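You operate a simulated robot arm through the tools that you are given. There is no shell and no other tool. Be economical: measure what you need, move in short steps, check, and stop when the job is done.

Carry out the task below with a simulated two-armed robot. There is one attempt and no reset: what you move stays moved.

JOB
Take the primer brush and put it on the shelf of the test bench. Take the grey test element and leave it on the pink sachet. Put the grey cloth pad on the gauge end of the fitting bench. Put the small white element on the shelf of the test bench away on the mat beside the count board. Put the 20 mm silver spacer from the press end of the repair bench on the high mat of the winding machine and the 30 mm silver spacer on the middle of the fitting bench. Pick up the red heater with one hand, pass it to the other hand and put it on the middle of the fitting bench. Any order will do. Set down upright: grey test element, grey cloth pad, small white element.

It is judged by the outcome, as a careful person would: the job done as asked, and still so three seconds after it is handed in. It fails if anything else is knocked over, pushed out of place, dropped, spilled or broken. Flat cloth is picked up by pressing the open fingertips on it (5 to 10 N) and closing them slowly along it; thin cloth reads only 2 to 8 mm in the jaws.

ROBOT AND FRAMES
Two 7-joint arms with two-finger parallel grippers on one trunk, on a base that drives. Base frame: it is fixed to the floor where the robot stands at the start and does not move with it; the origin is under the middle of the robot, x ahead of it, y to its left, z up. Lengths are in cm, angles in rad, forces in N, time in s.
The left shoulder is at the start at [5, 16.8, 120.7], the right one opposite. Places, roughly: gauge end of the fitting bench [-140, -50, 90]; grey cloth pad (6x4x5 cm) [150, 60, 50]; grey test element [125, 25, 100]; high mat of the winding machine [-460, -230, 100]; mat beside the count board [-180, -770, 80]; middle of the fitting bench [-140, 70, 90]; pink sachet (6x8x2 cm) [160, 0, 90]; primer brush (3x3x17 cm) [60, -10, 100]; red heater [-200, 125, 100]; shelf of the test bench [140, -20, 50]; silver spacer [-200, 150, 100]; small white element [150, -50, 50]. Payload 1.57 kg a hand.
Tool frame (each hand has its own): the origin (TCP) lies between the finger pads and is the grasp point; the fingertips stand 3 cm ahead of it; z points along the fingers, y is the line along which they close. Largest opening 8 cm; finger width 1.7, thickness 1.2; the body of the gripper, 4 by 8.2 cm, starts 8 cm behind the TCP.
Orientation is told as [roll, pitch, yaw] about the base's x, y, z axes, in that order, counted from this pose: with the fingers straight down and closing along the base's y, the tool's x points along the base's -x, its y along +y and its z along -z.

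CONTROLS
- The arms move only by the tool arm_command. It takes "left_series", "right_series" or both (then of equal length, played together; a hand with none holds still); each is a list of rows, each a list of 7 numbers: the shift along the base's x, y, z in mm, then the turn, a rotation vector about the base's x, y, z in rad, then the finger opening in mm, from 0 to 80. In form: [[x, y, z, wx, wy, wz, hand], ...]. A call has 1 to 20 rows; each row shifts and turns the commanded pose from where the row before left it. Each row takes 0.2 s and may step no farther than 5 cm and 0.15 rad from the row before; otherwise, or with a gripper value out of range, the whole call is refused. A pose out of reach is approached as far as the arm can. The call stops where the force on the tool passes 40 N (or 10 N more than at its start, if that is more) or the arm is blocked; 0.2 s more then pass. Each finger travels about 4.5 cm/s and halts on what it meets, pressing with about 22 N; the grip force reading is that of the motor and also rises with nothing between the fingers. The clock runs only during rows and for 0.2 s after the last one: add rows that do not move to give the fingers time. The reply holds the time, the measured pose of the TCP, the force on the tool along the base axes, the opening and the grip force, in the units named above and with some noise, with the torque about the TCP (base axes, N m) and any sound that the robot's microphone picked up.
- Cameras (640 x 400 px; columns grow to the right, rows downward): "scene" is now at [12.72, -0.96, 141.49]; the picture's right is [-0.11, -0.99, 0.00], its down [-0.61, 0.07, -0.79] and it looks along [0.79, -0.09, -0.61] (base axes); focal length 294 px, centre (320, 200). "left" rides on the left gripper at [7.2, 0.7, -12.2] in its tool frame; the picture's right is [-0.09, 1.00, 0.00], its down [-0.84, -0.08, -0.54] and it looks along [-0.54, -0.05, 0.84] (tool axes); focal length 238 px, centre (320, 200). "right" rides on the right gripper at [7.2, -0.7, -12.2] in its tool frame; the picture's right is [0.09, 1.00, 0.00], its down [-0.84, 0.08, -0.54] and it looks along [-0.54, 0.05, 0.84] (tool axes); focal length 238 px, centre (320, 200). There is no depth. A picture from a camera that has moved, and an enlarged one, comes with that camera's place and axes in the base frame and with its lens.
- camera(camera): a new picture of that camera. The clock stands still meanwhile.
- move_column(by): slides the trunk up (or, below 0, down) by that many cm; the arms and the scene camera ride with it, the base frame stays. It gives what a move gives, with no picture.
- base_move(legs): drives the robot by 1 to 6 legs, each [ahead, left, turn to the left] in cm, cm and rad, along the robot's own axes; the way and the turn of a leg run together, so that a leg with both is an arc; at most 150 cm and 3.142 rad a leg. The arms and the cameras ride along, it lands a little off, and it stops where it bumps. It gives what a move gives.
- pan_tilt(pan, tilt): turns the head with the scene camera to pan (to the left, within 1.396 rad either way) and tilt (down, from -0.506 to 1.204), counted from straight ahead of the robot. It gives what a move gives.
- inspect(camera, box): a new picture of the part [left, top, right, bottom] of that camera's present view, enlarged. The clock stands still meanwhile.
- sign_off(): hands the job in; it is judged then, once.

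Go step by step. Nothing tells you exact positions but the pictures and the camera data: compare them with the known pose of the tool, close in by small moves and look again before you grip or let go. The budget is 217 turns and 212 pictures, counting those below and the enlarged ones. Unless the task says otherwise, let go and move clear before handing in.

The tools are called by a JSON object that holds its "method" and its "body". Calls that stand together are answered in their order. arm_command: Moves the arms, as the interface text tells. Its arguments: {"type":"object","properties":{"left_series":{"type":"array"},"right_series":{"type":"array"}},"required":[]} The other tools are called the same way: move_column (by) slides the trunk up or down; base_move (legs) drives the base; pan_tilt (pan, tilt) turns the head that bears the scene camera; camera (camera) takes a picture; inspect (camera, box) takes an enlarged picture of a part of a camera's view; sign_off () hands the job in.

At the start:

```text
time: 0.0
left_tcp_pos: [40.65, 6.06, 119.63]
left_tool_rot: [0.0, -0.001, 0.002]
left_force: [0.5, 0.2, 0.0]
left_torque: [-0.02, -0.02, 0.02]
left_finger_gap: 8.0
left_gripper_force: 0.1
right_tcp_pos: [40.8, -24.21, 120.6]
right_tool_rot: [0.001, 0.0, 0.0]
right_force: [-0.6, 0.1, 0.7]
right_torque: [0.02, 0.01, 0.0]
right_finger_gap: 8.0
right_gripper_force: 0.0
trunk travel left (down, up): [-37.5, 6.8]
robot x, y, heading: [-0.1, 0.23, -0.001]
head pan, tilt: [-0.113, 0.656]
```

scene: 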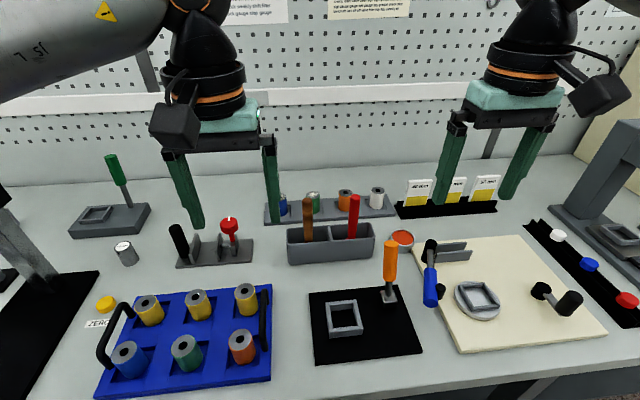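
right: 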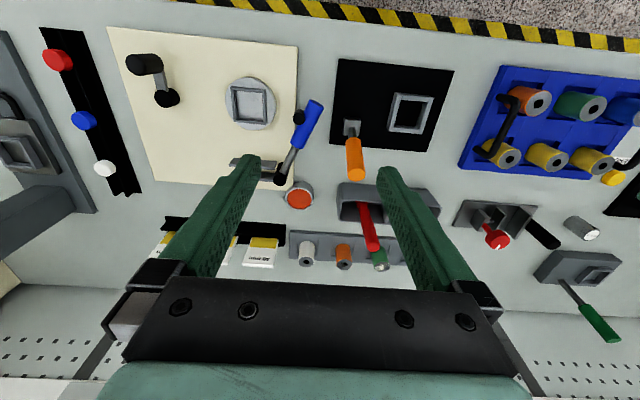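
left: 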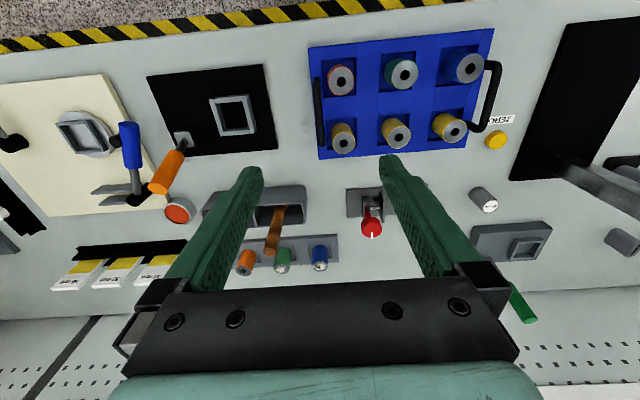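

I see the bench in front with a grey bin holding a brown and a red handle, roughly where the primer brush should be. I'll enlarge it to identify the brush.

{"method": "inspect", "body": {"camera": "scene", "box": [240, 170, 440, 295]}}

{"method": "inspect", "body": {"camera": "left", "box": [180, 160, 380, 285]}}

{"method": "inspect", "body": {"camera": "right", "box": [280, 140, 480, 265]}}

```text
3.20 times, centred on (340, 232) of scene
camera zoom: at [12.72, -0.96, 141.49], right [-0.11, -0.99, 0.0], down [-0.61, 0.07, -0.79], along [0.79, -0.09, -0.61], focal length 940 px, centre (256, 96)
```

zoom: 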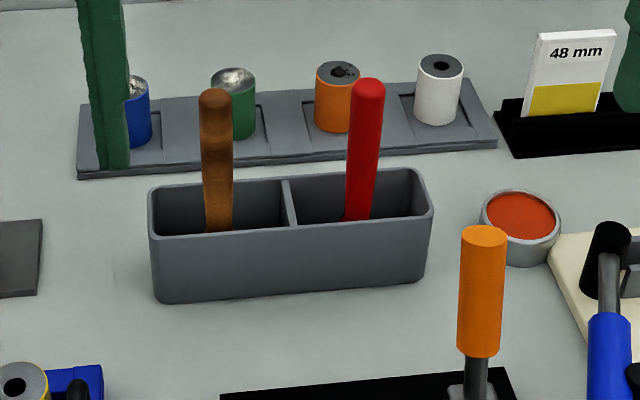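

```text
3.20 times, centred on (280, 222) of left
camera zoom: at [33.45, 6.74, 131.84], right [0.09, 1.0, 0.0], down [0.84, -0.08, 0.54], along [0.54, -0.05, -0.84], focal length 763 px, centre (448, 128)
```

zoom: 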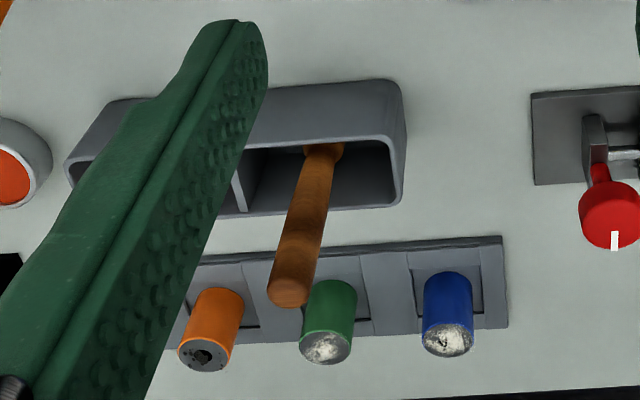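

```text
3.20 times, centred on (380, 202) of right
camera zoom: at [33.54, -24.79, 132.88], right [-0.09, 1.0, 0.0], down [0.84, 0.08, 0.54], along [0.54, 0.05, -0.84], focal length 763 px, centre (128, 192)
```

zoom: 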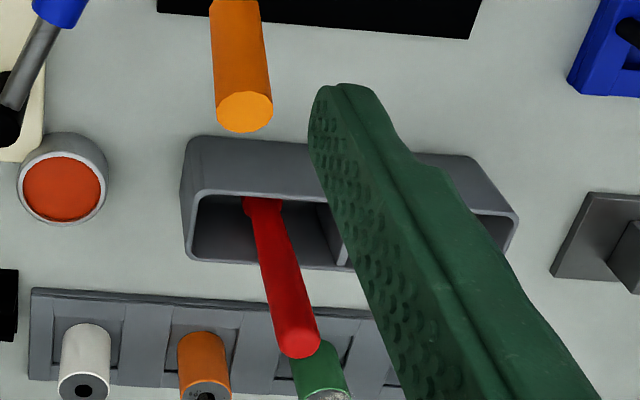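

Two candidate brushes stand in the bin (brown and red); I need more evidence, so I look at the posters and surroundings.

{"method": "pan_tilt", "body": {"pan": 0, "tilt": 0.1}}

{"method": "camera", "body": {"camera": "scene"}}

{"method": "pan_tilt", "body": {"pan": 1.0, "tilt": 0.35}}

{"method": "camera", "body": {"camera": "scene"}}

{"method": "pan_tilt", "body": {"pan": -1.0, "tilt": 0.35}}

{"method": "camera", "body": {"camera": "scene"}}

```text
time: 1.0
left_tcp_pos: [40.69, 6.14, 119.53]
left_tool_rot: [-0.001, -0.001, 0.001]
left_force: [-0.7, 0.1, -0.2]
left_torque: [-0.01, 0.02, -0.01]
left_finger_gap: 8.0
left_gripper_force: 0.1
right_tcp_pos: [40.78, -24.2, 120.53]
right_tool_rot: [-0.001, -0.001, -0.002]
right_force: [0.1, -1.1, 0.7]
right_torque: [-0.02, -0.01, -0.04]
right_finger_gap: 7.99
right_gripper_force: 0.1
trunk travel left (down, up): [-37.5, 6.8]
robot x, y, heading: [0.04, -0.03, 0.003]
head pan, tilt: [0.0, 0.099]
```

```text
205 pictures are left
camera scene: at [13.33, 0.01, 146.6], right [0.0, -1.0, 0.0], down [-0.1, 0.0, -0.99], along [0.99, 0.0, -0.1], focal length 294 px, centre (320, 200)
```

scene: 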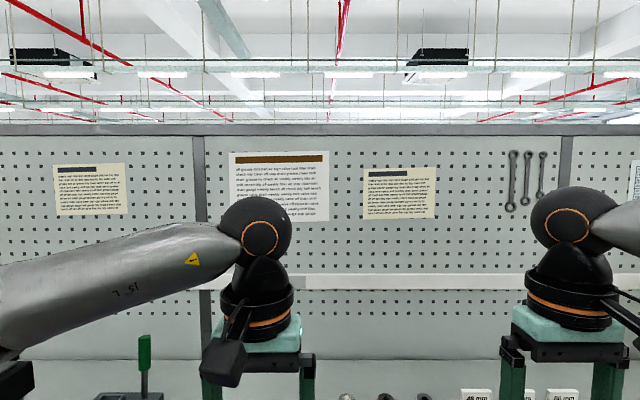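

```text
time: 2.2
left_tcp_pos: [40.63, 5.94, 119.63]
left_tool_rot: [0.0, 0.0, 0.001]
left_force: [0.5, -0.3, -1.1]
left_torque: [-0.02, 0.02, 0.01]
left_finger_gap: 8.02
left_gripper_force: 0.1
right_tcp_pos: [40.82, -24.16, 120.71]
right_tool_rot: [0.0, 0.0, -0.002]
right_force: [-0.3, 0.4, 0.4]
right_torque: [-0.01, -0.01, 0.04]
right_finger_gap: 8.0
right_gripper_force: 0.1
trunk travel left (down, up): [-37.5, 6.8]
robot x, y, heading: [0.04, 0.14, -0.003]
head pan, tilt: [1.0, 0.351]
```

```text
204 pictures are left
camera scene: at [9.15, 7.84, 144.27], right [0.84, -0.54, 0.0], down [-0.19, -0.29, -0.94], along [0.51, 0.79, -0.34], focal length 294 px, centre (320, 200)
```

scene: 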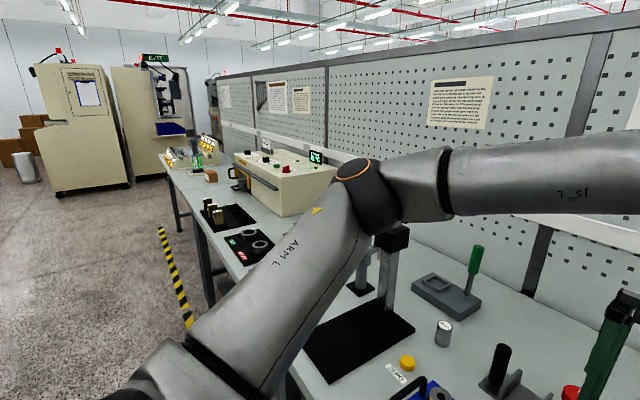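

```text
time: 4.2
left_tcp_pos: [40.64, 6.01, 119.72]
left_tool_rot: [0.001, 0.001, 0.002]
left_force: [-0.4, -0.7, 0.3]
left_torque: [0.01, 0.0, -0.01]
left_finger_gap: 8.01
left_gripper_force: 0.0
right_tcp_pos: [40.95, -24.14, 120.69]
right_tool_rot: [0.0, 0.001, -0.002]
right_force: [1.0, -0.5, -0.7]
right_torque: [-0.02, 0.03, 0.02]
right_finger_gap: 7.98
right_gripper_force: 0.0
trunk travel left (down, up): [-37.5, 6.8]
robot x, y, heading: [0.18, 0.51, -0.004]
head pan, tilt: [-1.0, 0.351]
```

```text
203 pictures are left
camera scene: at [9.15, -7.82, 144.27], right [-0.84, -0.54, 0.0], down [-0.19, 0.29, -0.94], along [0.51, -0.79, -0.34], focal length 294 px, centre (320, 200)
```

scene: 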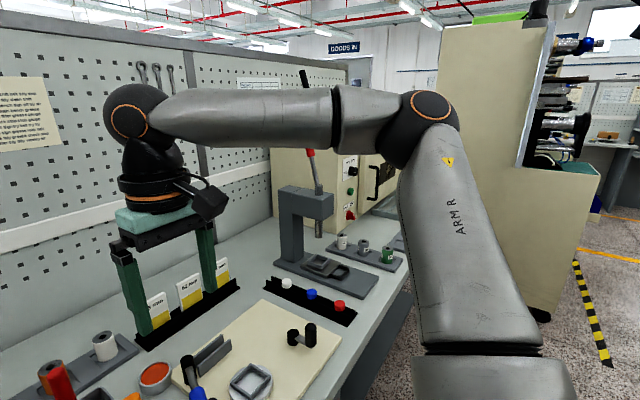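

The partition runs along y with the test bench behind it. I first drive a little nearer so the hands can reach the bin, and look down the brush bin from above.

{"method": "base_move", "body": {"legs": [[14, 0, 0]]}}

{"method": "pan_tilt", "body": {"pan": -0.1, "tilt": 0.85}}

{"method": "camera", "body": {"camera": "scene"}}

{"method": "camera", "body": {"camera": "right"}}

{"method": "camera", "body": {"camera": "left"}}

```text
time: 5.5
left_tcp_pos: [54.52, 6.05, 119.65]
left_tool_rot: [-0.001, 0.0, 0.002]
left_force: [0.4, 0.3, -0.2]
left_torque: [-0.02, 0.03, 0.0]
left_finger_gap: 8.01
left_gripper_force: 0.0
right_tcp_pos: [54.62, -24.23, 120.44]
right_tool_rot: [-0.001, 0.0, 0.0]
right_force: [0.6, 0.1, 0.3]
right_torque: [0.03, 0.03, -0.02]
right_finger_gap: 8.02
right_gripper_force: 0.0
trunk travel left (down, up): [-37.5, 6.8]
robot x, y, heading: [13.64, -0.23, -0.007]
head pan, tilt: [-1.0, 0.351]
```

```text
time: 6.7
left_tcp_pos: [54.46, 6.02, 119.7]
left_tool_rot: [-0.001, -0.001, 0.001]
left_force: [-0.9, -0.4, -0.3]
left_torque: [0.0, -0.01, -0.01]
left_finger_gap: 7.98
left_gripper_force: 0.0
right_tcp_pos: [54.46, -24.16, 120.51]
right_tool_rot: [0.0, -0.003, -0.001]
right_force: [-0.5, -0.6, 0.3]
right_torque: [-0.02, 0.02, 0.01]
right_finger_gap: 7.99
right_gripper_force: 0.0
trunk travel left (down, up): [-37.5, 6.8]
robot x, y, heading: [13.81, -0.11, 0.006]
head pan, tilt: [-0.099, 0.85]
```

```text
202 pictures are left
camera scene: at [25.63, -0.78, 139.9], right [-0.1, -0.99, 0.0], down [-0.75, 0.08, -0.66], along [0.66, -0.07, -0.75], focal length 294 px, centre (320, 200)
```

scene: 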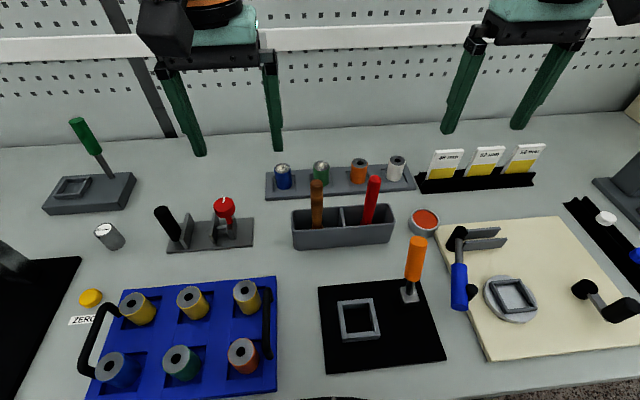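

```text
201 pictures are left
camera right: at [47.25, -24.8, 132.89], right [-0.09, 1.0, 0.0], down [0.84, 0.08, 0.54], along [0.54, 0.05, -0.84], focal length 238 px, centre (320, 200)
```

right: 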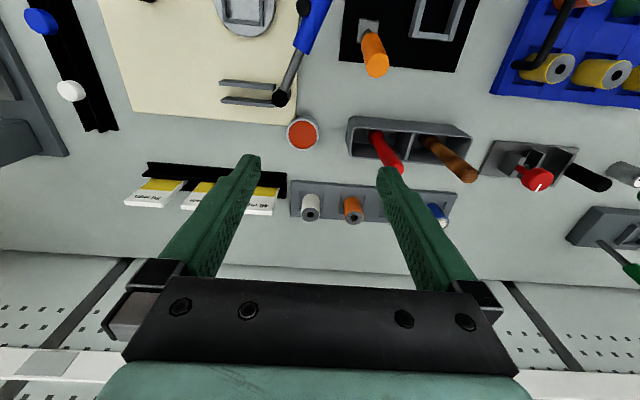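

```text
200 pictures are left
camera left: at [47.17, 6.73, 131.84], right [0.09, 1.0, 0.0], down [0.84, -0.08, 0.54], along [0.54, -0.05, -0.84], focal length 238 px, centre (320, 200)
```

left: 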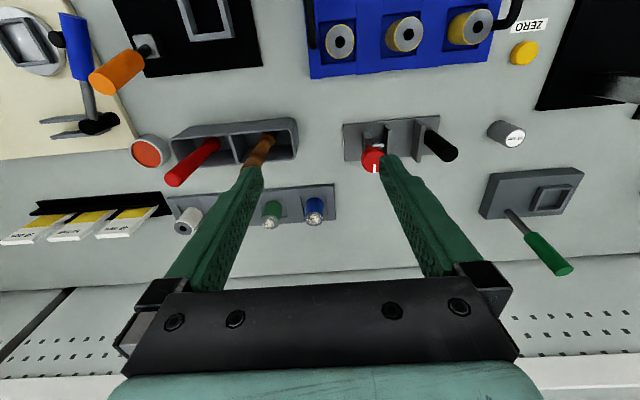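

The two brushes stand in the bin's two compartments. I move the right hand above the bin to look straight down into it.

{"method": "arm_command", "body": {"right_series": [[40, 40, 10, 0, 0, 0, 80], [40, 40, 10, 0, 0, 0, 80], [10, 40, 0, 0, 0, 0, 80], [0, 0, 0, 0, 0, 0, 80]]}}

{"method": "camera", "body": {"camera": "right"}}

```text
refused: row 1 steps farther than a row can; nothing moved
```

```text
199 pictures are left
camera right: at [47.25, -24.8, 132.89], right [-0.09, 1.0, 0.0], down [0.84, 0.08, 0.54], along [0.54, 0.05, -0.84], focal length 238 px, centre (320, 200)
```

right: 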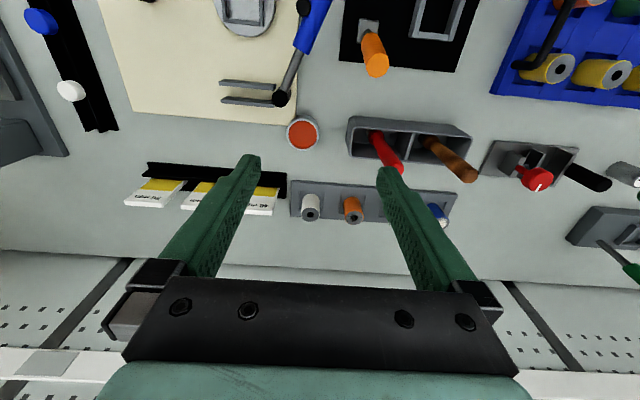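

Step was too long; I repeat with shorter rows.

{"method": "arm_command", "body": {"right_series": [[20, 40, 5, 0, 0, 0, 80], [20, 40, 5, 0, 0, 0, 80], [20, 40, 0, 0, 0, 0, 80], [20, 0, 0, 0, 0, 0, 80], [0, 0, 0, 0, 0, 0, 80]]}}

{"method": "inspect", "body": {"camera": "right", "box": [210, 60, 430, 198]}}

```text
time: 7.9
left_tcp_pos: [54.37, 6.12, 119.71]
left_tool_rot: [-0.002, -0.002, 0.002]
left_force: [0.2, 0.0, -0.3]
left_torque: [0.04, 0.02, -0.02]
left_finger_gap: 8.02
left_gripper_force: 0.0
right_tcp_pos: [58.97, -17.33, 121.49]
right_tool_rot: [0.001, -0.001, -0.004]
right_force: [0.4, -0.3, 0.2]
right_torque: [0.0, -0.03, 0.03]
right_finger_gap: 7.98
right_gripper_force: 0.1
right hand out of reach, approached as far as the arm can: row 2, 3, 4
trunk travel left (down, up): [-37.5, 6.8]
robot x, y, heading: [13.84, 0.06, -0.001]
head pan, tilt: [-0.099, 0.85]
```

```text
2.90 times, centred on (320, 129) of right
camera zoom: at [51.66, -18.01, 133.79], right [-0.09, 1.0, 0.0], down [0.84, 0.08, 0.54], along [0.54, 0.05, -0.84], focal length 691 px, centre (320, 406)
```

zoom: 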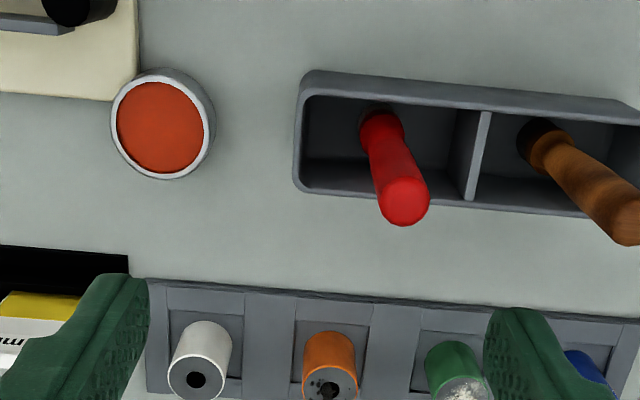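

Reach is at its limit, so I drive 8 cm nearer, then will lift the red-handled one and look at its bristles.

{"method": "base_move", "body": {"legs": [[8, 0, 0]]}}

{"method": "camera", "body": {"camera": "scene"}}

{"method": "camera", "body": {"camera": "right"}}

```text
time: 8.7
left_tcp_pos: [54.83, 5.96, 119.71]
left_tool_rot: [-0.002, -0.002, 0.001]
left_force: [-0.8, 0.0, -0.7]
left_torque: [0.02, 0.03, -0.03]
left_finger_gap: 8.01
left_gripper_force: 0.0
right_tcp_pos: [59.34, -17.4, 121.5]
right_tool_rot: [0.002, -0.002, -0.001]
right_force: [0.4, 0.4, -0.4]
right_torque: [0.0, 0.0, 0.0]
right_finger_gap: 7.97
right_gripper_force: 0.0
trunk travel left (down, up): [-37.5, 6.8]
robot x, y, heading: [14.13, 0.06, -0.0]
head pan, tilt: [-0.099, 0.85]
stopped in leg 1: the robot was blocked; the commanded pose is now the measured one
```

```text
197 pictures are left
camera scene: at [26.08, -0.77, 139.9], right [-0.1, -0.99, 0.0], down [-0.75, 0.07, -0.66], along [0.66, -0.07, -0.75], focal length 294 px, centre (320, 200)
```

scene: 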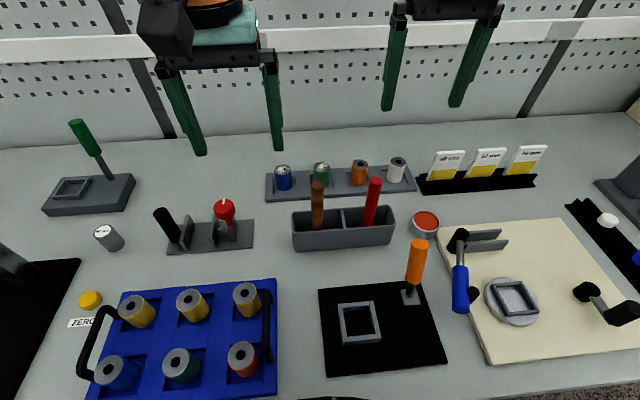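

```text
196 pictures are left
camera right: at [52.16, -18.04, 133.77], right [-0.09, 1.0, 0.0], down [0.84, 0.08, 0.54], along [0.54, 0.05, -0.84], focal length 238 px, centre (320, 200)
```

right: 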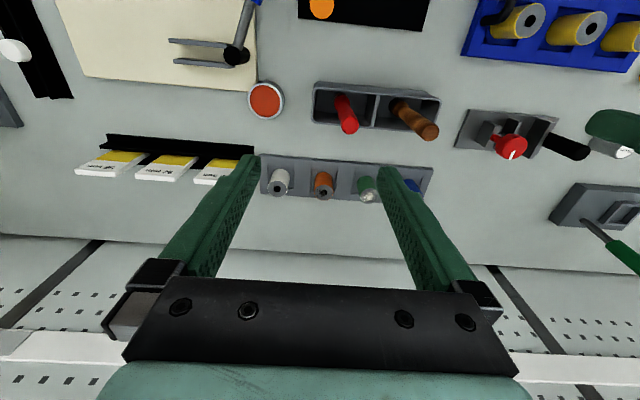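

The base is against the bench. I'll tilt the right hand forward to gain reach and straddle the red handle, estimated top at (60, -13.6, 105).

{"method": "arm_command", "body": {"right_series": [[-10, 9, 0, 0, -0.13, 0, 80], [-10, 9, 0, 0, -0.13, 0, 80], [-10, 9, 0, 0, -0.13, 0, 80], [-10, 9, 0, 0, -0.13, 0, 80], [0, 0, -45, 0, 0, 0, 80], [0, 0, -45, 0, 0, 0, 80], [0, 0, -45, 0, 0, 0, 80], [0, 0, 0, 0, 0, 0, 80]]}}

{"method": "camera", "body": {"camera": "right"}}

{"method": "camera", "body": {"camera": "scene"}}

```text
time: 10.5
left_tcp_pos: [54.76, 6.05, 119.74]
left_tool_rot: [-0.003, -0.002, 0.002]
left_force: [0.2, 0.2, -0.6]
left_torque: [0.03, 0.03, -0.03]
left_finger_gap: 7.98
left_gripper_force: 0.1
right_tcp_pos: [55.56, -13.76, 108.02]
right_tool_rot: [0.002, -0.521, -0.002]
right_force: [0.3, 0.2, -0.2]
right_torque: [0.01, 0.02, -0.02]
right_finger_gap: 7.99
right_gripper_force: 0.1
trunk travel left (down, up): [-37.5, 6.8]
robot x, y, heading: [14.17, -0.14, -0.002]
head pan, tilt: [-0.099, 0.85]
```

```text
195 pictures are left
camera right: at [43.07, -14.4, 115.09], right [-0.08, 1.0, -0.04], down [0.46, 0.08, 0.89], along [0.89, 0.05, -0.46], focal length 238 px, centre (320, 200)
```

right: 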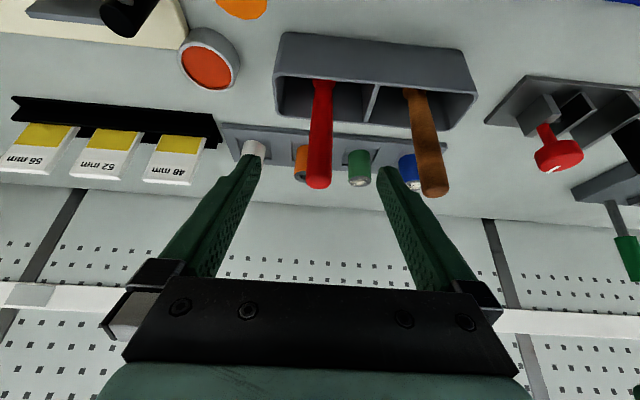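

```text
194 pictures are left
camera scene: at [26.07, -0.76, 139.91], right [-0.1, -0.99, 0.0], down [-0.75, 0.07, -0.66], along [0.66, -0.07, -0.75], focal length 294 px, centre (320, 200)
```

scene: 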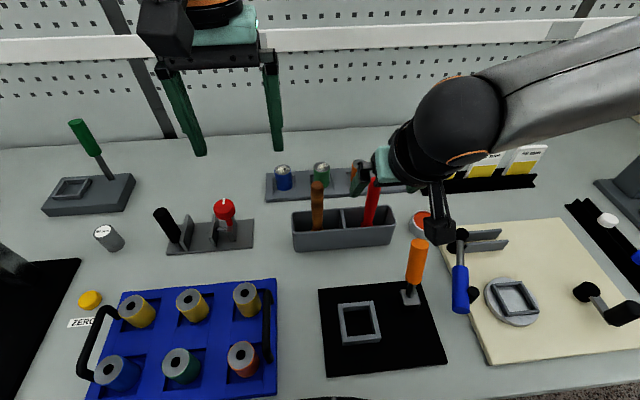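

The red handle is centred between the fingers. I lower, push forward and close.

{"method": "arm_command", "body": {"right_series": [[0, 0, -30, 0, 0, 0, 80], [0, 0, -30, 0, 0, 0, 80], [20, 0, 0, 0, 0, 0, 80], [20, 0, 0, 0, 0, 0, 80], [0, 0, 0, 0, 0, 0, 40], [0, 0, 0, 0, 0, 0, 40], [0, 0, 0, 0, 0, 0, 10], [0, 0, 0, 0, 0, 0, 10], [0, 0, 0, 0, 0, 0, 10], [0, 0, 0, 0, 0, 0, 10]]}}

{"method": "camera", "body": {"camera": "right"}}

```text
time: 12.7
left_tcp_pos: [54.73, 6.02, 119.66]
left_tool_rot: [-0.003, -0.001, 0.003]
left_force: [0.3, 0.2, -1.0]
left_torque: [-0.02, -0.01, 0.03]
left_finger_gap: 7.99
left_gripper_force: 0.1
right_tcp_pos: [59.47, -13.88, 102.01]
right_tool_rot: [0.0, -0.523, -0.003]
right_force: [0.2, 0.0, 0.5]
right_torque: [0.02, 0.01, -0.01]
right_finger_gap: 2.15
right_gripper_force: 21.7
trunk travel left (down, up): [-37.5, 6.8]
robot x, y, heading: [14.34, 0.17, 0.005]
head pan, tilt: [-0.099, 0.85]
```

```text
193 pictures are left
camera right: at [47.08, -14.51, 109.11], right [-0.08, 1.0, -0.04], down [0.46, 0.08, 0.89], along [0.89, 0.05, -0.46], focal length 238 px, centre (320, 200)
```

right: 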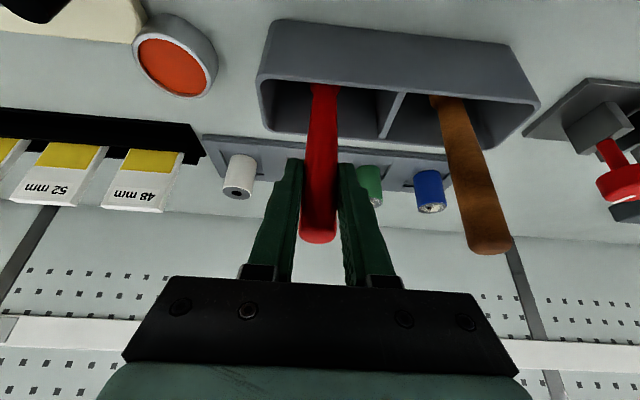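

Gripped (2.15 cm). I lift it straight up and inspect the bristles.

{"method": "arm_command", "body": {"right_series": [[-2, 0, 30, 0, 0, 0, 10], [-2, 0, 40, 0, 0, 0, 10], [-2, 0, 40, 0, 0, 0, 10], [-5, 0, 40, 0, 0, 0, 10], [-5, 0, 20, 0, 0, 0, 10]]}}

{"method": "camera", "body": {"camera": "right"}}

{"method": "inspect", "body": {"camera": "scene", "box": [260, 100, 460, 225]}}

```text
time: 13.9
left_tcp_pos: [54.87, 5.88, 119.74]
left_tool_rot: [-0.001, -0.001, 0.002]
left_force: [-0.2, 0.4, -0.5]
left_torque: [-0.04, 0.01, 0.01]
left_finger_gap: 8.02
left_gripper_force: 0.0
right_tcp_pos: [57.78, -13.75, 119.03]
right_tool_rot: [0.001, -0.522, -0.002]
right_force: [0.1, -0.2, -0.3]
right_torque: [0.0, -0.01, -0.01]
right_finger_gap: 2.14
right_gripper_force: 22.0
trunk travel left (down, up): [-37.5, 6.8]
robot x, y, heading: [14.14, 0.33, -0.004]
head pan, tilt: [-0.099, 0.85]
```

```text
192 pictures are left
camera right: at [45.43, -14.38, 126.11], right [-0.08, 1.0, -0.05], down [0.46, 0.08, 0.89], along [0.89, 0.05, -0.46], focal length 238 px, centre (320, 200)
```

right: 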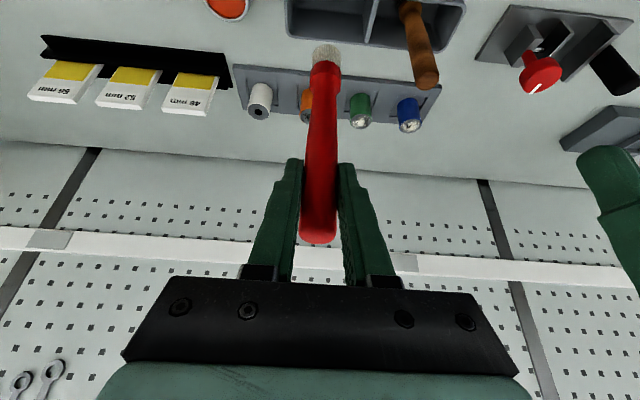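

```text
3.20 times, centred on (360, 162) of scene
camera zoom: at [26.1, -0.77, 139.9], right [-0.1, -0.99, 0.0], down [-0.75, 0.07, -0.66], along [0.66, -0.07, -0.75], focal length 940 px, centre (192, 320)
```

zoom: 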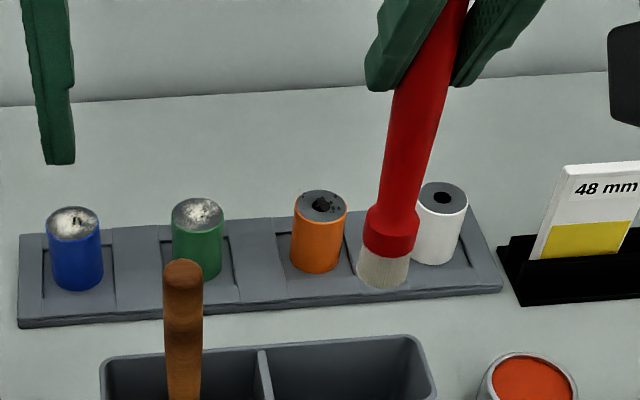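

The red one has clean pale bristles. To tell which is the primer brush I'll also lift the brown one with the left hand after moving the right aside.

{"method": "arm_command", "body": {"right_series": [[-10, -40, 0, 0, 0, 0, 10], [-10, -40, 0, 0, 0, 0, 10], [-10, -40, 0, 0, 0, 0, 10], [0, 0, 0, 0, 0, 0, 10], [0, 0, 0, 0, 0, 0, 10], [0, 0, 0, 0, 0, 0, 10], [0, 0, 0, 0, 0, 0, 10], [0, 0, 0, 0, 0, 0, 10]], "left_series": [[0, 0, 0, 0, -0.13, 0, 80], [0, 0, 0, 0, -0.13, 0, 80], [0, -25, 0, 0, -0.13, 0, 80], [0, -25, 0, 0, -0.13, 0, 80], [0, -25, 0, 0, 0, 0, 80], [0, -22, -20, 0, 0, 0, 80], [0, 0, -40, 0, 0, 0, 80], [0, 0, -40, 0, 0, 0, 80]]}}

{"method": "camera", "body": {"camera": "left"}}

```text
time: 15.7
left_tcp_pos: [55.0, -3.64, 109.59]
left_tool_rot: [-0.004, -0.522, 0.002]
left_force: [-0.6, 0.6, 0.0]
left_torque: [0.02, -0.03, 0.03]
left_finger_gap: 8.03
left_gripper_force: 0.2
right_tcp_pos: [54.84, -25.83, 118.89]
right_tool_rot: [0.003, -0.52, -0.004]
right_force: [0.1, 0.7, -0.2]
right_torque: [0.02, 0.02, 0.0]
right_finger_gap: 2.13
right_gripper_force: 22.1
trunk travel left (down, up): [-37.5, 6.8]
robot x, y, heading: [13.89, 0.02, -0.001]
head pan, tilt: [-0.099, 0.85]
```

```text
190 pictures are left
camera left: at [42.58, -2.95, 116.62], right [0.08, 1.0, 0.04], down [0.46, -0.07, 0.89], along [0.89, -0.05, -0.46], focal length 238 px, centre (320, 200)
```

left: 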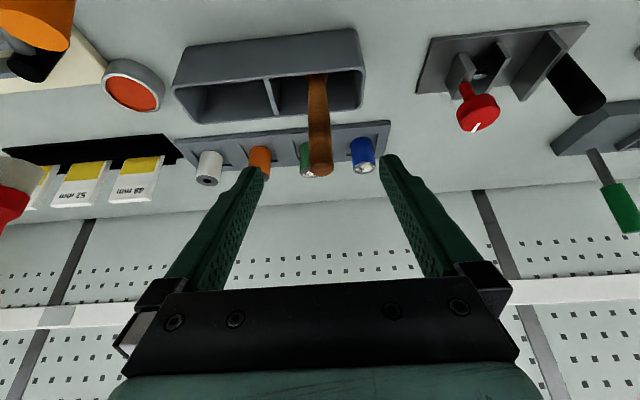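

Centred on the brown handle; I lower, advance, grip and lift.

{"method": "arm_command", "body": {"left_series": [[0, 0, -38, 0, 0, 0, 80], [0, 0, -38, 0, 0, 0, 80], [20, 0, 0, 0, 0, 0, 80], [24, 0, 0, 0, 0, 0, 80], [0, 0, 0, 0, 0, 0, 40], [0, 0, 0, 0, 0, 0, 40], [0, 0, 0, 0, 0, 0, 10], [0, 0, 0, 0, 0, 0, 10], [0, 0, 0, 0, 0, 0, 10], [0, 0, 0, 0, 0, 0, 10], [-2, 0, 30, 0, 0, 0, 10], [-2, 0, 40, 0, 0, 0, 10], [-2, 0, 40, 0, 0, 0, 10], [-2, 0, 40, 0, 0, 0, 10], [-2, 0, 20, 0, 0, 0, 10], [0, 0, 0, 0, 0, 0, 10]]}}

{"method": "inspect", "body": {"camera": "scene", "box": [230, 100, 430, 225]}}

{"method": "camera", "body": {"camera": "left"}}

```text
time: 19.1
left_tcp_pos: [58.25, -3.65, 119.05]
left_tool_rot: [-0.001, -0.52, 0.003]
left_force: [-0.8, -0.1, -0.5]
left_torque: [0.01, -0.01, 0.0]
left_finger_gap: 2.13
left_gripper_force: 21.8
right_tcp_pos: [54.85, -25.81, 118.99]
right_tool_rot: [0.001, -0.523, -0.003]
right_force: [0.0, 0.1, -2.0]
right_torque: [0.04, -0.03, 0.0]
right_finger_gap: 2.14
right_gripper_force: 22.4
trunk travel left (down, up): [-37.5, 6.8]
robot x, y, heading: [14.11, 0.59, 0.001]
head pan, tilt: [-0.099, 0.85]
```

```text
3.20 times, centred on (330, 162) of scene
camera zoom: at [26.12, -0.77, 139.9], right [-0.1, -0.99, 0.0], down [-0.75, 0.07, -0.66], along [0.66, -0.07, -0.75], focal length 940 px, centre (288, 320)
```

zoom: 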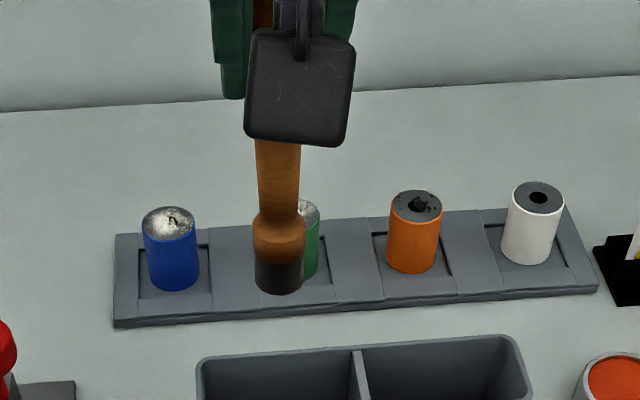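

```text
188 pictures are left
camera left: at [45.94, -2.91, 126.02], right [0.08, 1.0, 0.04], down [0.46, -0.08, 0.89], along [0.89, -0.05, -0.46], focal length 238 px, centre (320, 200)
```

left: 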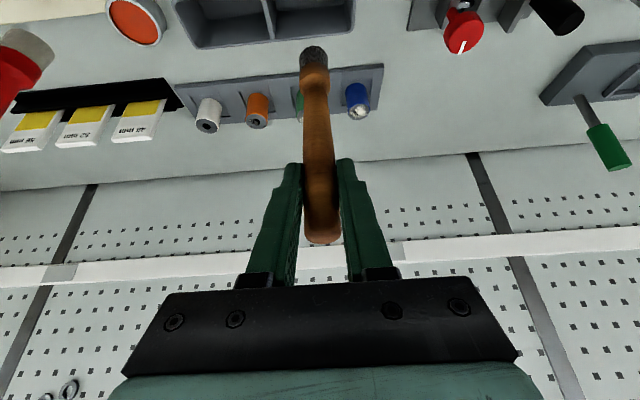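

The brown one has black bristles (a cleaning brush); the red one, next to the red primer pot and nearest the given spot, looks like the primer brush. I put the brown one back exactly and then read the posters for confirmation.

{"method": "arm_command", "body": {"left_series": [[2, 0, -20, 0, 0, 0, 10], [2, 0, -40, 0, 0, 0, 10], [2, 0, -40, 0, 0, 0, 10], [2, 0, -40, 0, 0, 0, 10], [2, 0, -28, 0, 0, 0, 10], [0, 0, 0, 0, 0, 0, 10], [0, 0, 0, 0, 0, 0, 40], [0, 0, 0, 0, 0, 0, 60], [0, 0, 0, 0, 0, 0, 80], [0, 0, 0, 0, 0, 0, 80], [-25, 0, 0, 0, 0, 0, 80], [-20, 0, 0, 0, 0, 0, 80], [0, 0, 40, 0, 0, 0, 80], [0, 0, 40, 0, 0, 0, 80], [0, 20, 40, 0, 0, 0, 80], [0, 40, 0, 0, 0, 0, 80]]}}

{"method": "camera", "body": {"camera": "scene"}}

{"method": "pan_tilt", "body": {"pan": 0, "tilt": 0.1}}

{"method": "camera", "body": {"camera": "scene"}}

{"method": "inspect", "body": {"camera": "scene", "box": [220, 135, 380, 235]}}

```text
time: 22.5
left_tcp_pos: [54.76, 2.51, 114.21]
left_tool_rot: [-0.002, -0.521, 0.003]
left_force: [0.5, -0.3, -0.4]
left_torque: [0.02, -0.03, 0.0]
left_finger_gap: 8.02
left_gripper_force: 0.1
right_tcp_pos: [54.8, -25.72, 119.01]
right_tool_rot: [0.0, -0.521, -0.002]
right_force: [0.7, 0.5, -0.8]
right_torque: [-0.01, 0.04, -0.01]
right_finger_gap: 2.15
right_gripper_force: 22.0
trunk travel left (down, up): [-37.5, 6.8]
robot x, y, heading: [14.15, -0.04, 0.0]
head pan, tilt: [-0.099, 0.85]
```

```text
187 pictures are left
camera scene: at [26.13, -0.66, 139.9], right [-0.1, -0.99, 0.0], down [-0.75, 0.07, -0.66], along [0.66, -0.07, -0.75], focal length 294 px, centre (320, 200)
```

scene: 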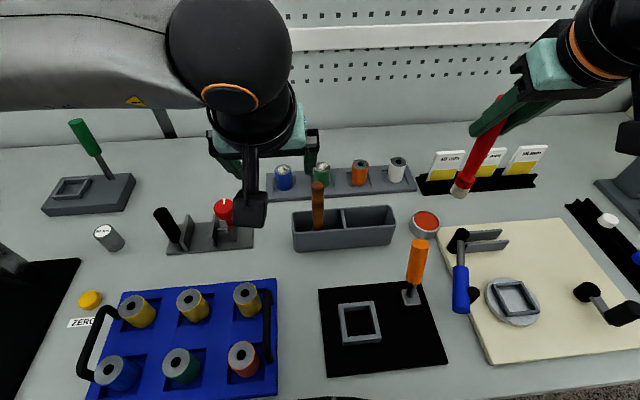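

```text
time: 23.6
left_tcp_pos: [54.79, 2.37, 114.18]
left_tool_rot: [-0.003, -0.522, 0.003]
left_force: [0.1, 0.1, -0.2]
left_torque: [0.01, 0.0, 0.01]
left_finger_gap: 7.99
left_gripper_force: 0.1
right_tcp_pos: [54.8, -25.94, 118.96]
right_tool_rot: [0.002, -0.522, -0.002]
right_force: [-0.8, -0.2, -0.6]
right_torque: [0.02, 0.01, -0.01]
right_finger_gap: 2.1
right_gripper_force: 22.0
trunk travel left (down, up): [-37.5, 6.8]
robot x, y, heading: [14.37, -0.25, 0.002]
head pan, tilt: [0.0, 0.099]
```

```text
186 pictures are left
camera scene: at [27.54, 0.0, 146.6], right [0.0, -1.0, 0.0], down [-0.1, 0.0, -0.99], along [0.99, 0.0, -0.1], focal length 294 px, centre (320, 200)
```

scene: 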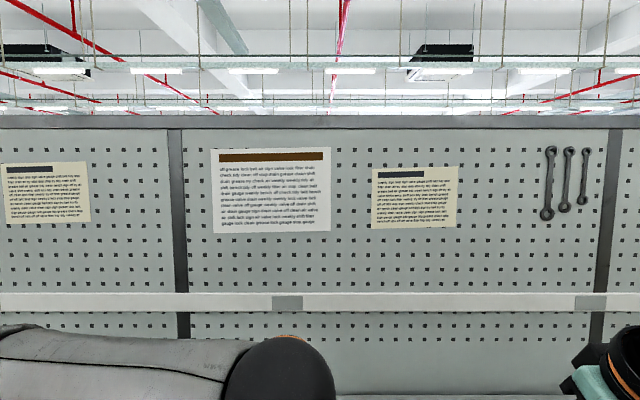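

```text
4.00 times, centred on (300, 185) of scene
camera zoom: at [27.54, 0.0, 146.6], right [0.0, -1.0, 0.0], down [-0.1, 0.0, -0.99], along [0.99, 0.0, -0.1], focal length 1175 px, centre (400, 260)
```

zoom: 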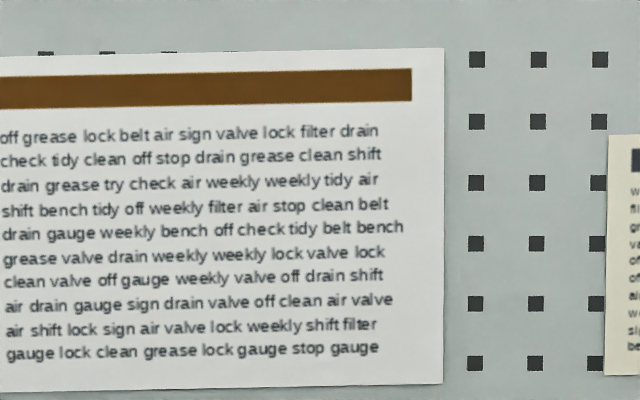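

Posters are filler text; I take the red brush as the primer brush. I pull in the hands, back off and look for a way round the partition.

{"method": "arm_command", "body": {"left_series": [[-45, 10, 0, 0, 0.13, 0, 80], [-45, 10, 0, 0, 0.13, 0, 40], [-45, 10, 0, 0, 0.13, 0, 10], [-45, 15, 0, 0, 0.13, 0, 10]], "right_series": [[-45, 10, 0, 0, 0.13, 0, 10], [-45, 10, 0, 0, 0.13, 0, 10], [-45, 10, 0, 0, 0.13, 0, 10], [-45, 10, 0, 0, 0.13, 0, 10]]}}

{"method": "base_move", "body": {"legs": [[-60, 0, 0]]}}

{"method": "pan_tilt", "body": {"pan": -1.2, "tilt": 0.3}}

{"method": "camera", "body": {"camera": "scene"}}

{"method": "pan_tilt", "body": {"pan": 1.0, "tilt": 0.3}}

{"method": "camera", "body": {"camera": "scene"}}

```text
time: 24.6
left_tcp_pos: [36.7, 6.8, 114.31]
left_tool_rot: [-0.002, 0.001, 0.003]
left_force: [-0.6, 0.9, -0.2]
left_torque: [-0.03, 0.0, 0.03]
left_finger_gap: 1.19
left_gripper_force: 0.0
right_tcp_pos: [36.88, -21.66, 118.79]
right_tool_rot: [-0.001, 0.002, -0.004]
right_force: [-0.8, -0.5, -1.0]
right_torque: [-0.01, -0.03, 0.01]
right_finger_gap: 2.15
right_gripper_force: 21.8
trunk travel left (down, up): [-37.5, 6.8]
robot x, y, heading: [14.11, -0.07, 0.005]
head pan, tilt: [0.0, 0.099]
```

```text
time: 28.0
left_tcp_pos: [-23.19, 6.68, 114.21]
left_tool_rot: [-0.002, -0.002, 0.006]
left_force: [0.6, -0.2, -0.4]
left_torque: [0.0, -0.03, -0.02]
left_finger_gap: 1.03
left_gripper_force: 0.1
right_tcp_pos: [-22.98, -21.84, 118.87]
right_tool_rot: [0.001, -0.001, 0.002]
right_force: [0.1, -0.2, -1.3]
right_torque: [-0.04, 0.01, -0.01]
right_finger_gap: 2.13
right_gripper_force: 21.7
trunk travel left (down, up): [-37.5, 6.8]
robot x, y, heading: [-45.74, -0.14, 0.002]
head pan, tilt: [0.0, 0.099]
```

```text
time: 29.4
left_tcp_pos: [-23.18, 6.76, 114.34]
left_tool_rot: [-0.001, -0.002, 0.005]
left_force: [0.7, 0.3, 0.1]
left_torque: [-0.02, 0.0, 0.0]
left_finger_gap: 0.99
left_gripper_force: 0.1
right_tcp_pos: [-22.85, -21.82, 118.85]
right_tool_rot: [0.0, -0.003, 0.003]
right_force: [0.6, 0.8, -0.5]
right_torque: [0.04, -0.04, 0.0]
right_finger_gap: 2.15
right_gripper_force: 22.1
trunk travel left (down, up): [-37.5, 6.8]
robot x, y, heading: [-45.92, 0.28, 0.002]
head pan, tilt: [-1.201, 0.3]
```

```text
184 pictures are left
camera scene: at [-38.18, -8.77, 144.74], right [-0.93, -0.37, 0.0], down [-0.11, 0.28, -0.96], along [0.35, -0.89, -0.3], focal length 294 px, centre (320, 200)
```

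scene: 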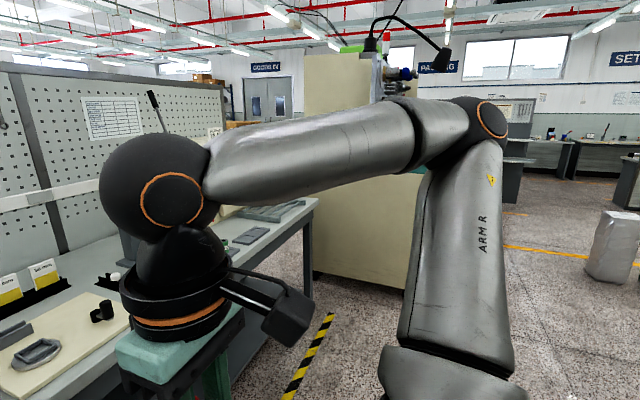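

```text
time: 31.5
left_tcp_pos: [-23.22, 6.81, 114.3]
left_tool_rot: [-0.001, -0.002, 0.004]
left_force: [-0.2, -0.3, -0.2]
left_torque: [0.0, -0.03, 0.02]
left_finger_gap: 0.98
left_gripper_force: 0.0
right_tcp_pos: [-22.88, -21.73, 118.93]
right_tool_rot: [0.0, -0.002, 0.0]
right_force: [-0.3, 0.0, -0.2]
right_torque: [0.02, -0.02, 0.04]
right_finger_gap: 2.11
right_gripper_force: 21.8
trunk travel left (down, up): [-37.5, 6.8]
robot x, y, heading: [-45.89, -0.0, 0.002]
head pan, tilt: [1.0, 0.3]
```

```text
183 pictures are left
camera scene: at [-36.57, 7.79, 144.74], right [0.84, -0.54, 0.0], down [-0.16, -0.25, -0.96], along [0.51, 0.81, -0.3], focal length 294 px, centre (320, 200)
```

scene: 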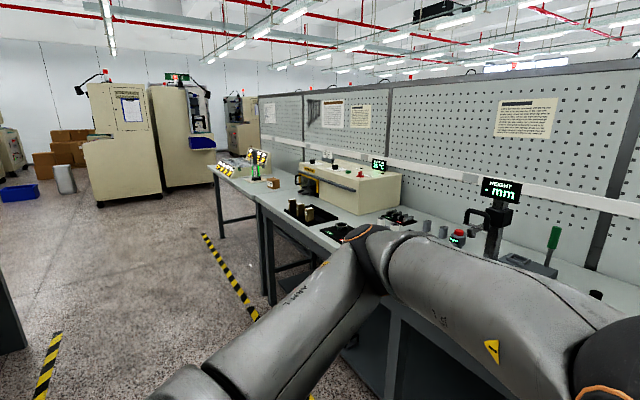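

The right-hand passage is narrow (about 60 cm), the left end of the bench row (y≈325) has a wide gap. I turn left and drive that way, watching.

{"method": "base_move", "body": {"legs": [[0, 0, 1.571], [150, 0, 0], [100, 0, 0]]}}

{"method": "pan_tilt", "body": {"pan": 0, "tilt": 0.3}}

{"method": "camera", "body": {"camera": "scene"}}

{"method": "pan_tilt", "body": {"pan": -0.9, "tilt": 0.3}}

{"method": "camera", "body": {"camera": "scene"}}

```text
time: 47.4
left_tcp_pos: [-49.46, 271.12, 114.28]
left_tool_rot: [-0.002, -0.001, 1.567]
left_force: [-0.7, 0.1, 0.8]
left_torque: [-0.03, 0.0, -0.01]
left_finger_gap: 1.01
left_gripper_force: 0.1
right_tcp_pos: [-20.88, 271.24, 118.87]
right_tool_rot: [0.001, 0.0, 1.563]
right_force: [0.6, 0.1, 0.2]
right_torque: [0.02, -0.03, 0.01]
right_finger_gap: 2.12
right_gripper_force: 22.4
trunk travel left (down, up): [-37.5, 6.8]
robot x, y, heading: [-43.24, 248.42, 1.561]
head pan, tilt: [1.0, 0.3]
```

```text
time: 48.7
left_tcp_pos: [-49.49, 271.07, 114.33]
left_tool_rot: [0.0, -0.002, 1.566]
left_force: [0.9, -0.6, -0.2]
left_torque: [0.0, -0.02, 0.03]
left_finger_gap: 0.98
left_gripper_force: 0.1
right_tcp_pos: [-20.93, 271.14, 118.98]
right_tool_rot: [-0.001, -0.003, 1.563]
right_force: [-0.8, 0.6, -0.1]
right_torque: [0.02, 0.0, 0.02]
right_finger_gap: 2.12
right_gripper_force: 21.6
trunk travel left (down, up): [-37.5, 6.8]
robot x, y, heading: [-43.11, 248.36, 1.56]
head pan, tilt: [0.0, 0.3]
```

```text
182 pictures are left
camera scene: at [-42.64, 261.93, 144.74], right [1.0, -0.01, 0.0], down [0.0, -0.3, -0.96], along [0.01, 0.96, -0.3], focal length 294 px, centre (320, 200)
```

scene: 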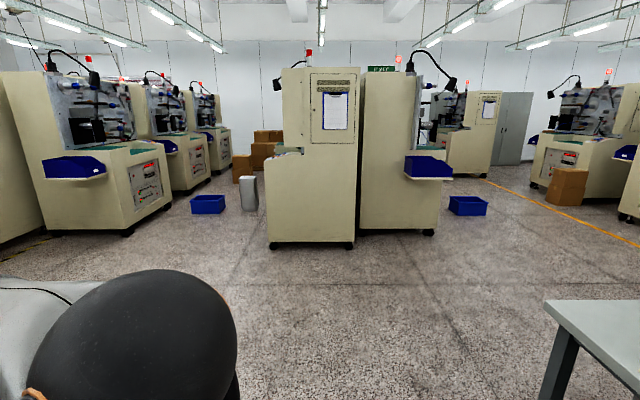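

```text
time: 49.9
left_tcp_pos: [-49.53, 271.15, 114.29]
left_tool_rot: [-0.002, -0.001, 1.565]
left_force: [0.3, 0.2, 0.1]
left_torque: [-0.01, 0.04, -0.03]
left_finger_gap: 1.01
left_gripper_force: 0.1
right_tcp_pos: [-21.03, 271.22, 118.9]
right_tool_rot: [0.001, -0.002, 1.563]
right_force: [-0.1, -0.1, -0.5]
right_torque: [0.0, 0.01, -0.01]
right_finger_gap: 2.12
right_gripper_force: 22.2
trunk travel left (down, up): [-37.5, 6.8]
robot x, y, heading: [-42.96, 248.5, 1.569]
head pan, tilt: [-0.901, 0.3]
```

```text
181 pictures are left
camera scene: at [-35.35, 258.35, 144.74], right [0.62, -0.79, 0.0], down [-0.23, -0.18, -0.96], along [0.75, 0.59, -0.3], focal length 294 px, centre (320, 200)
```

scene: 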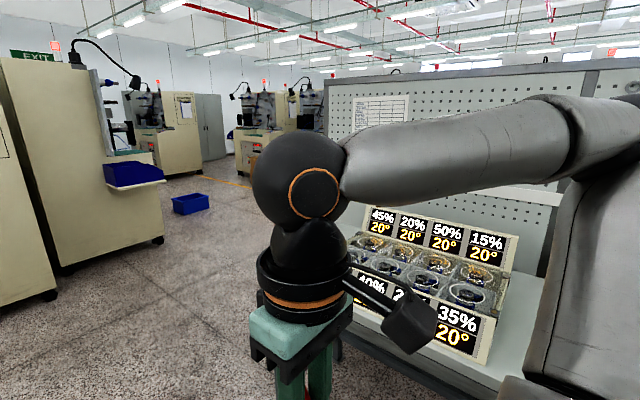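

Gap beyond the bench end (y≈337) and before the machines (y≈558) is clear. I drive through its middle and turn right.

{"method": "base_move", "body": {"legs": [[150, 0, 0], [40, 0, 0], [0, 0, -1.571], [150, 0, 0], [60, 0, 0]]}}

{"method": "pan_tilt", "body": {"pan": -1.2, "tilt": 0.35}}

{"method": "camera", "body": {"camera": "scene"}}

{"method": "pan_tilt", "body": {"pan": 0, "tilt": 0.3}}

{"method": "camera", "body": {"camera": "scene"}}

```text
time: 73.2
left_tcp_pos: [188.4, 446.48, 114.31]
left_tool_rot: [-0.001, 0.001, 0.013]
left_force: [0.1, 0.2, -0.4]
left_torque: [0.01, 0.01, 0.01]
left_finger_gap: 1.07
left_gripper_force: 0.1
right_tcp_pos: [188.84, 417.94, 118.85]
right_tool_rot: [0.0, -0.001, 0.005]
right_force: [0.5, 0.4, 1.0]
right_torque: [-0.04, -0.03, -0.01]
right_finger_gap: 2.11
right_gripper_force: 22.1
trunk travel left (down, up): [-37.5, 6.8]
robot x, y, heading: [165.88, 439.52, 0.008]
head pan, tilt: [-0.901, 0.3]
```

```text
time: 74.0
left_tcp_pos: [188.33, 446.57, 114.23]
left_tool_rot: [-0.002, -0.001, 0.006]
left_force: [-0.1, -0.1, 0.0]
left_torque: [-0.01, -0.01, 0.04]
left_finger_gap: 1.02
left_gripper_force: 0.0
right_tcp_pos: [188.68, 418.11, 118.88]
right_tool_rot: [0.002, -0.002, 0.004]
right_force: [0.2, 0.3, -1.2]
right_torque: [0.0, -0.02, -0.02]
right_finger_gap: 2.14
right_gripper_force: 22.4
trunk travel left (down, up): [-37.5, 6.8]
robot x, y, heading: [165.73, 439.8, 0.009]
head pan, tilt: [-1.201, 0.351]
```

```text
180 pictures are left
camera scene: at [173.38, 430.98, 144.27], right [-0.93, -0.37, 0.0], down [-0.13, 0.32, -0.94], along [0.35, -0.87, -0.34], focal length 294 px, centre (320, 200)
```

scene: 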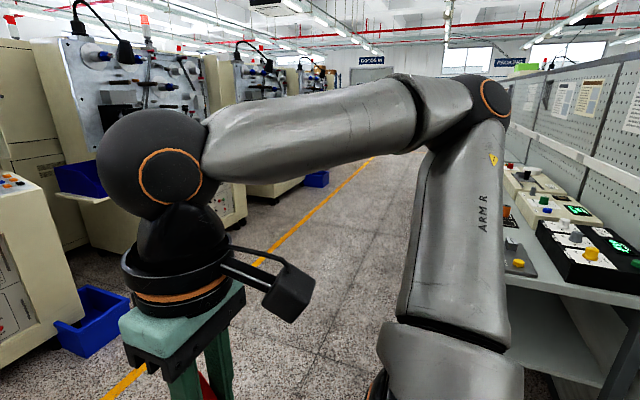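

```text
time: 75.4
left_tcp_pos: [188.33, 446.46, 114.26]
left_tool_rot: [-0.002, 0.0, 0.01]
left_force: [0.5, -0.4, -0.4]
left_torque: [0.0, 0.02, 0.01]
left_finger_gap: 0.99
left_gripper_force: 0.0
right_tcp_pos: [188.71, 417.85, 118.94]
right_tool_rot: [0.001, -0.002, 0.005]
right_force: [-0.1, -0.2, -0.7]
right_torque: [-0.03, -0.01, -0.02]
right_finger_gap: 2.13
right_gripper_force: 22.5
trunk travel left (down, up): [-37.5, 6.8]
robot x, y, heading: [165.72, 439.77, 0.005]
head pan, tilt: [0.0, 0.3]
```

```text
179 pictures are left
camera scene: at [179.28, 439.7, 144.74], right [0.01, -1.0, 0.0], down [-0.3, 0.0, -0.96], along [0.96, 0.01, -0.3], focal length 294 px, centre (320, 200)
```

scene: 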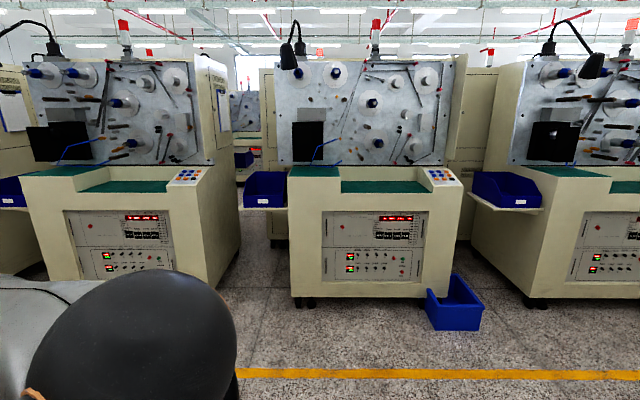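

The test bench runs along the other side of the partition; the lane beside it is free. I drive along it to about y = 30 and turn to face the bench.

{"method": "base_move", "body": {"legs": [[60, 0, 0], [0, 0, -1.571], [150, 0, 0], [150, 0, 0], [110, 0, 0], [0, 0, -1.571]]}}

{"method": "pan_tilt", "body": {"pan": 0, "tilt": 0.6}}

{"method": "camera", "body": {"camera": "scene"}}

```text
time: 105.7
left_tcp_pos: [213.62, 22.57, 114.44]
left_tool_rot: [-0.002, 0.0, -3.1]
left_force: [-0.5, 1.0, -0.4]
left_torque: [-0.02, 0.04, -0.03]
left_finger_gap: 1.0
left_gripper_force: 0.1
right_tcp_pos: [212.29, 51.06, 118.9]
right_tool_rot: [0.0, -0.002, -3.106]
right_force: [-1.2, 0.0, 0.1]
right_torque: [0.02, 0.05, 0.01]
right_finger_gap: 2.13
right_gripper_force: 21.8
trunk travel left (down, up): [-37.5, 6.8]
robot x, y, heading: [235.71, 30.47, -3.102]
head pan, tilt: [0.0, 0.3]
```

```text
time: 106.5
left_tcp_pos: [213.69, 22.63, 114.28]
left_tool_rot: [-0.001, -0.003, -3.099]
left_force: [-0.2, -0.1, 0.6]
left_torque: [0.0, -0.01, 0.01]
left_finger_gap: 1.01
left_gripper_force: 0.1
right_tcp_pos: [212.33, 50.95, 118.8]
right_tool_rot: [0.0, -0.002, -3.105]
right_force: [-0.4, 0.1, -0.6]
right_torque: [0.0, 0.02, 0.01]
right_finger_gap: 2.09
right_gripper_force: 21.8
trunk travel left (down, up): [-37.5, 6.8]
robot x, y, heading: [235.71, 30.48, -3.106]
head pan, tilt: [0.0, 0.6]
```

```text
178 pictures are left
camera scene: at [223.16, 29.73, 142.0], right [-0.04, 1.0, 0.0], down [0.56, 0.02, -0.83], along [-0.82, -0.03, -0.56], focal length 294 px, centre (320, 200)
```

scene: 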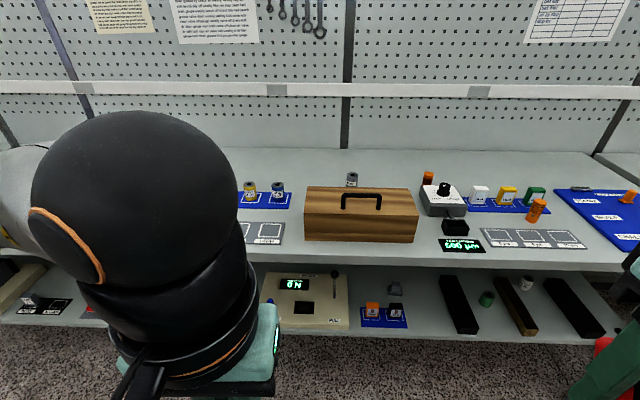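

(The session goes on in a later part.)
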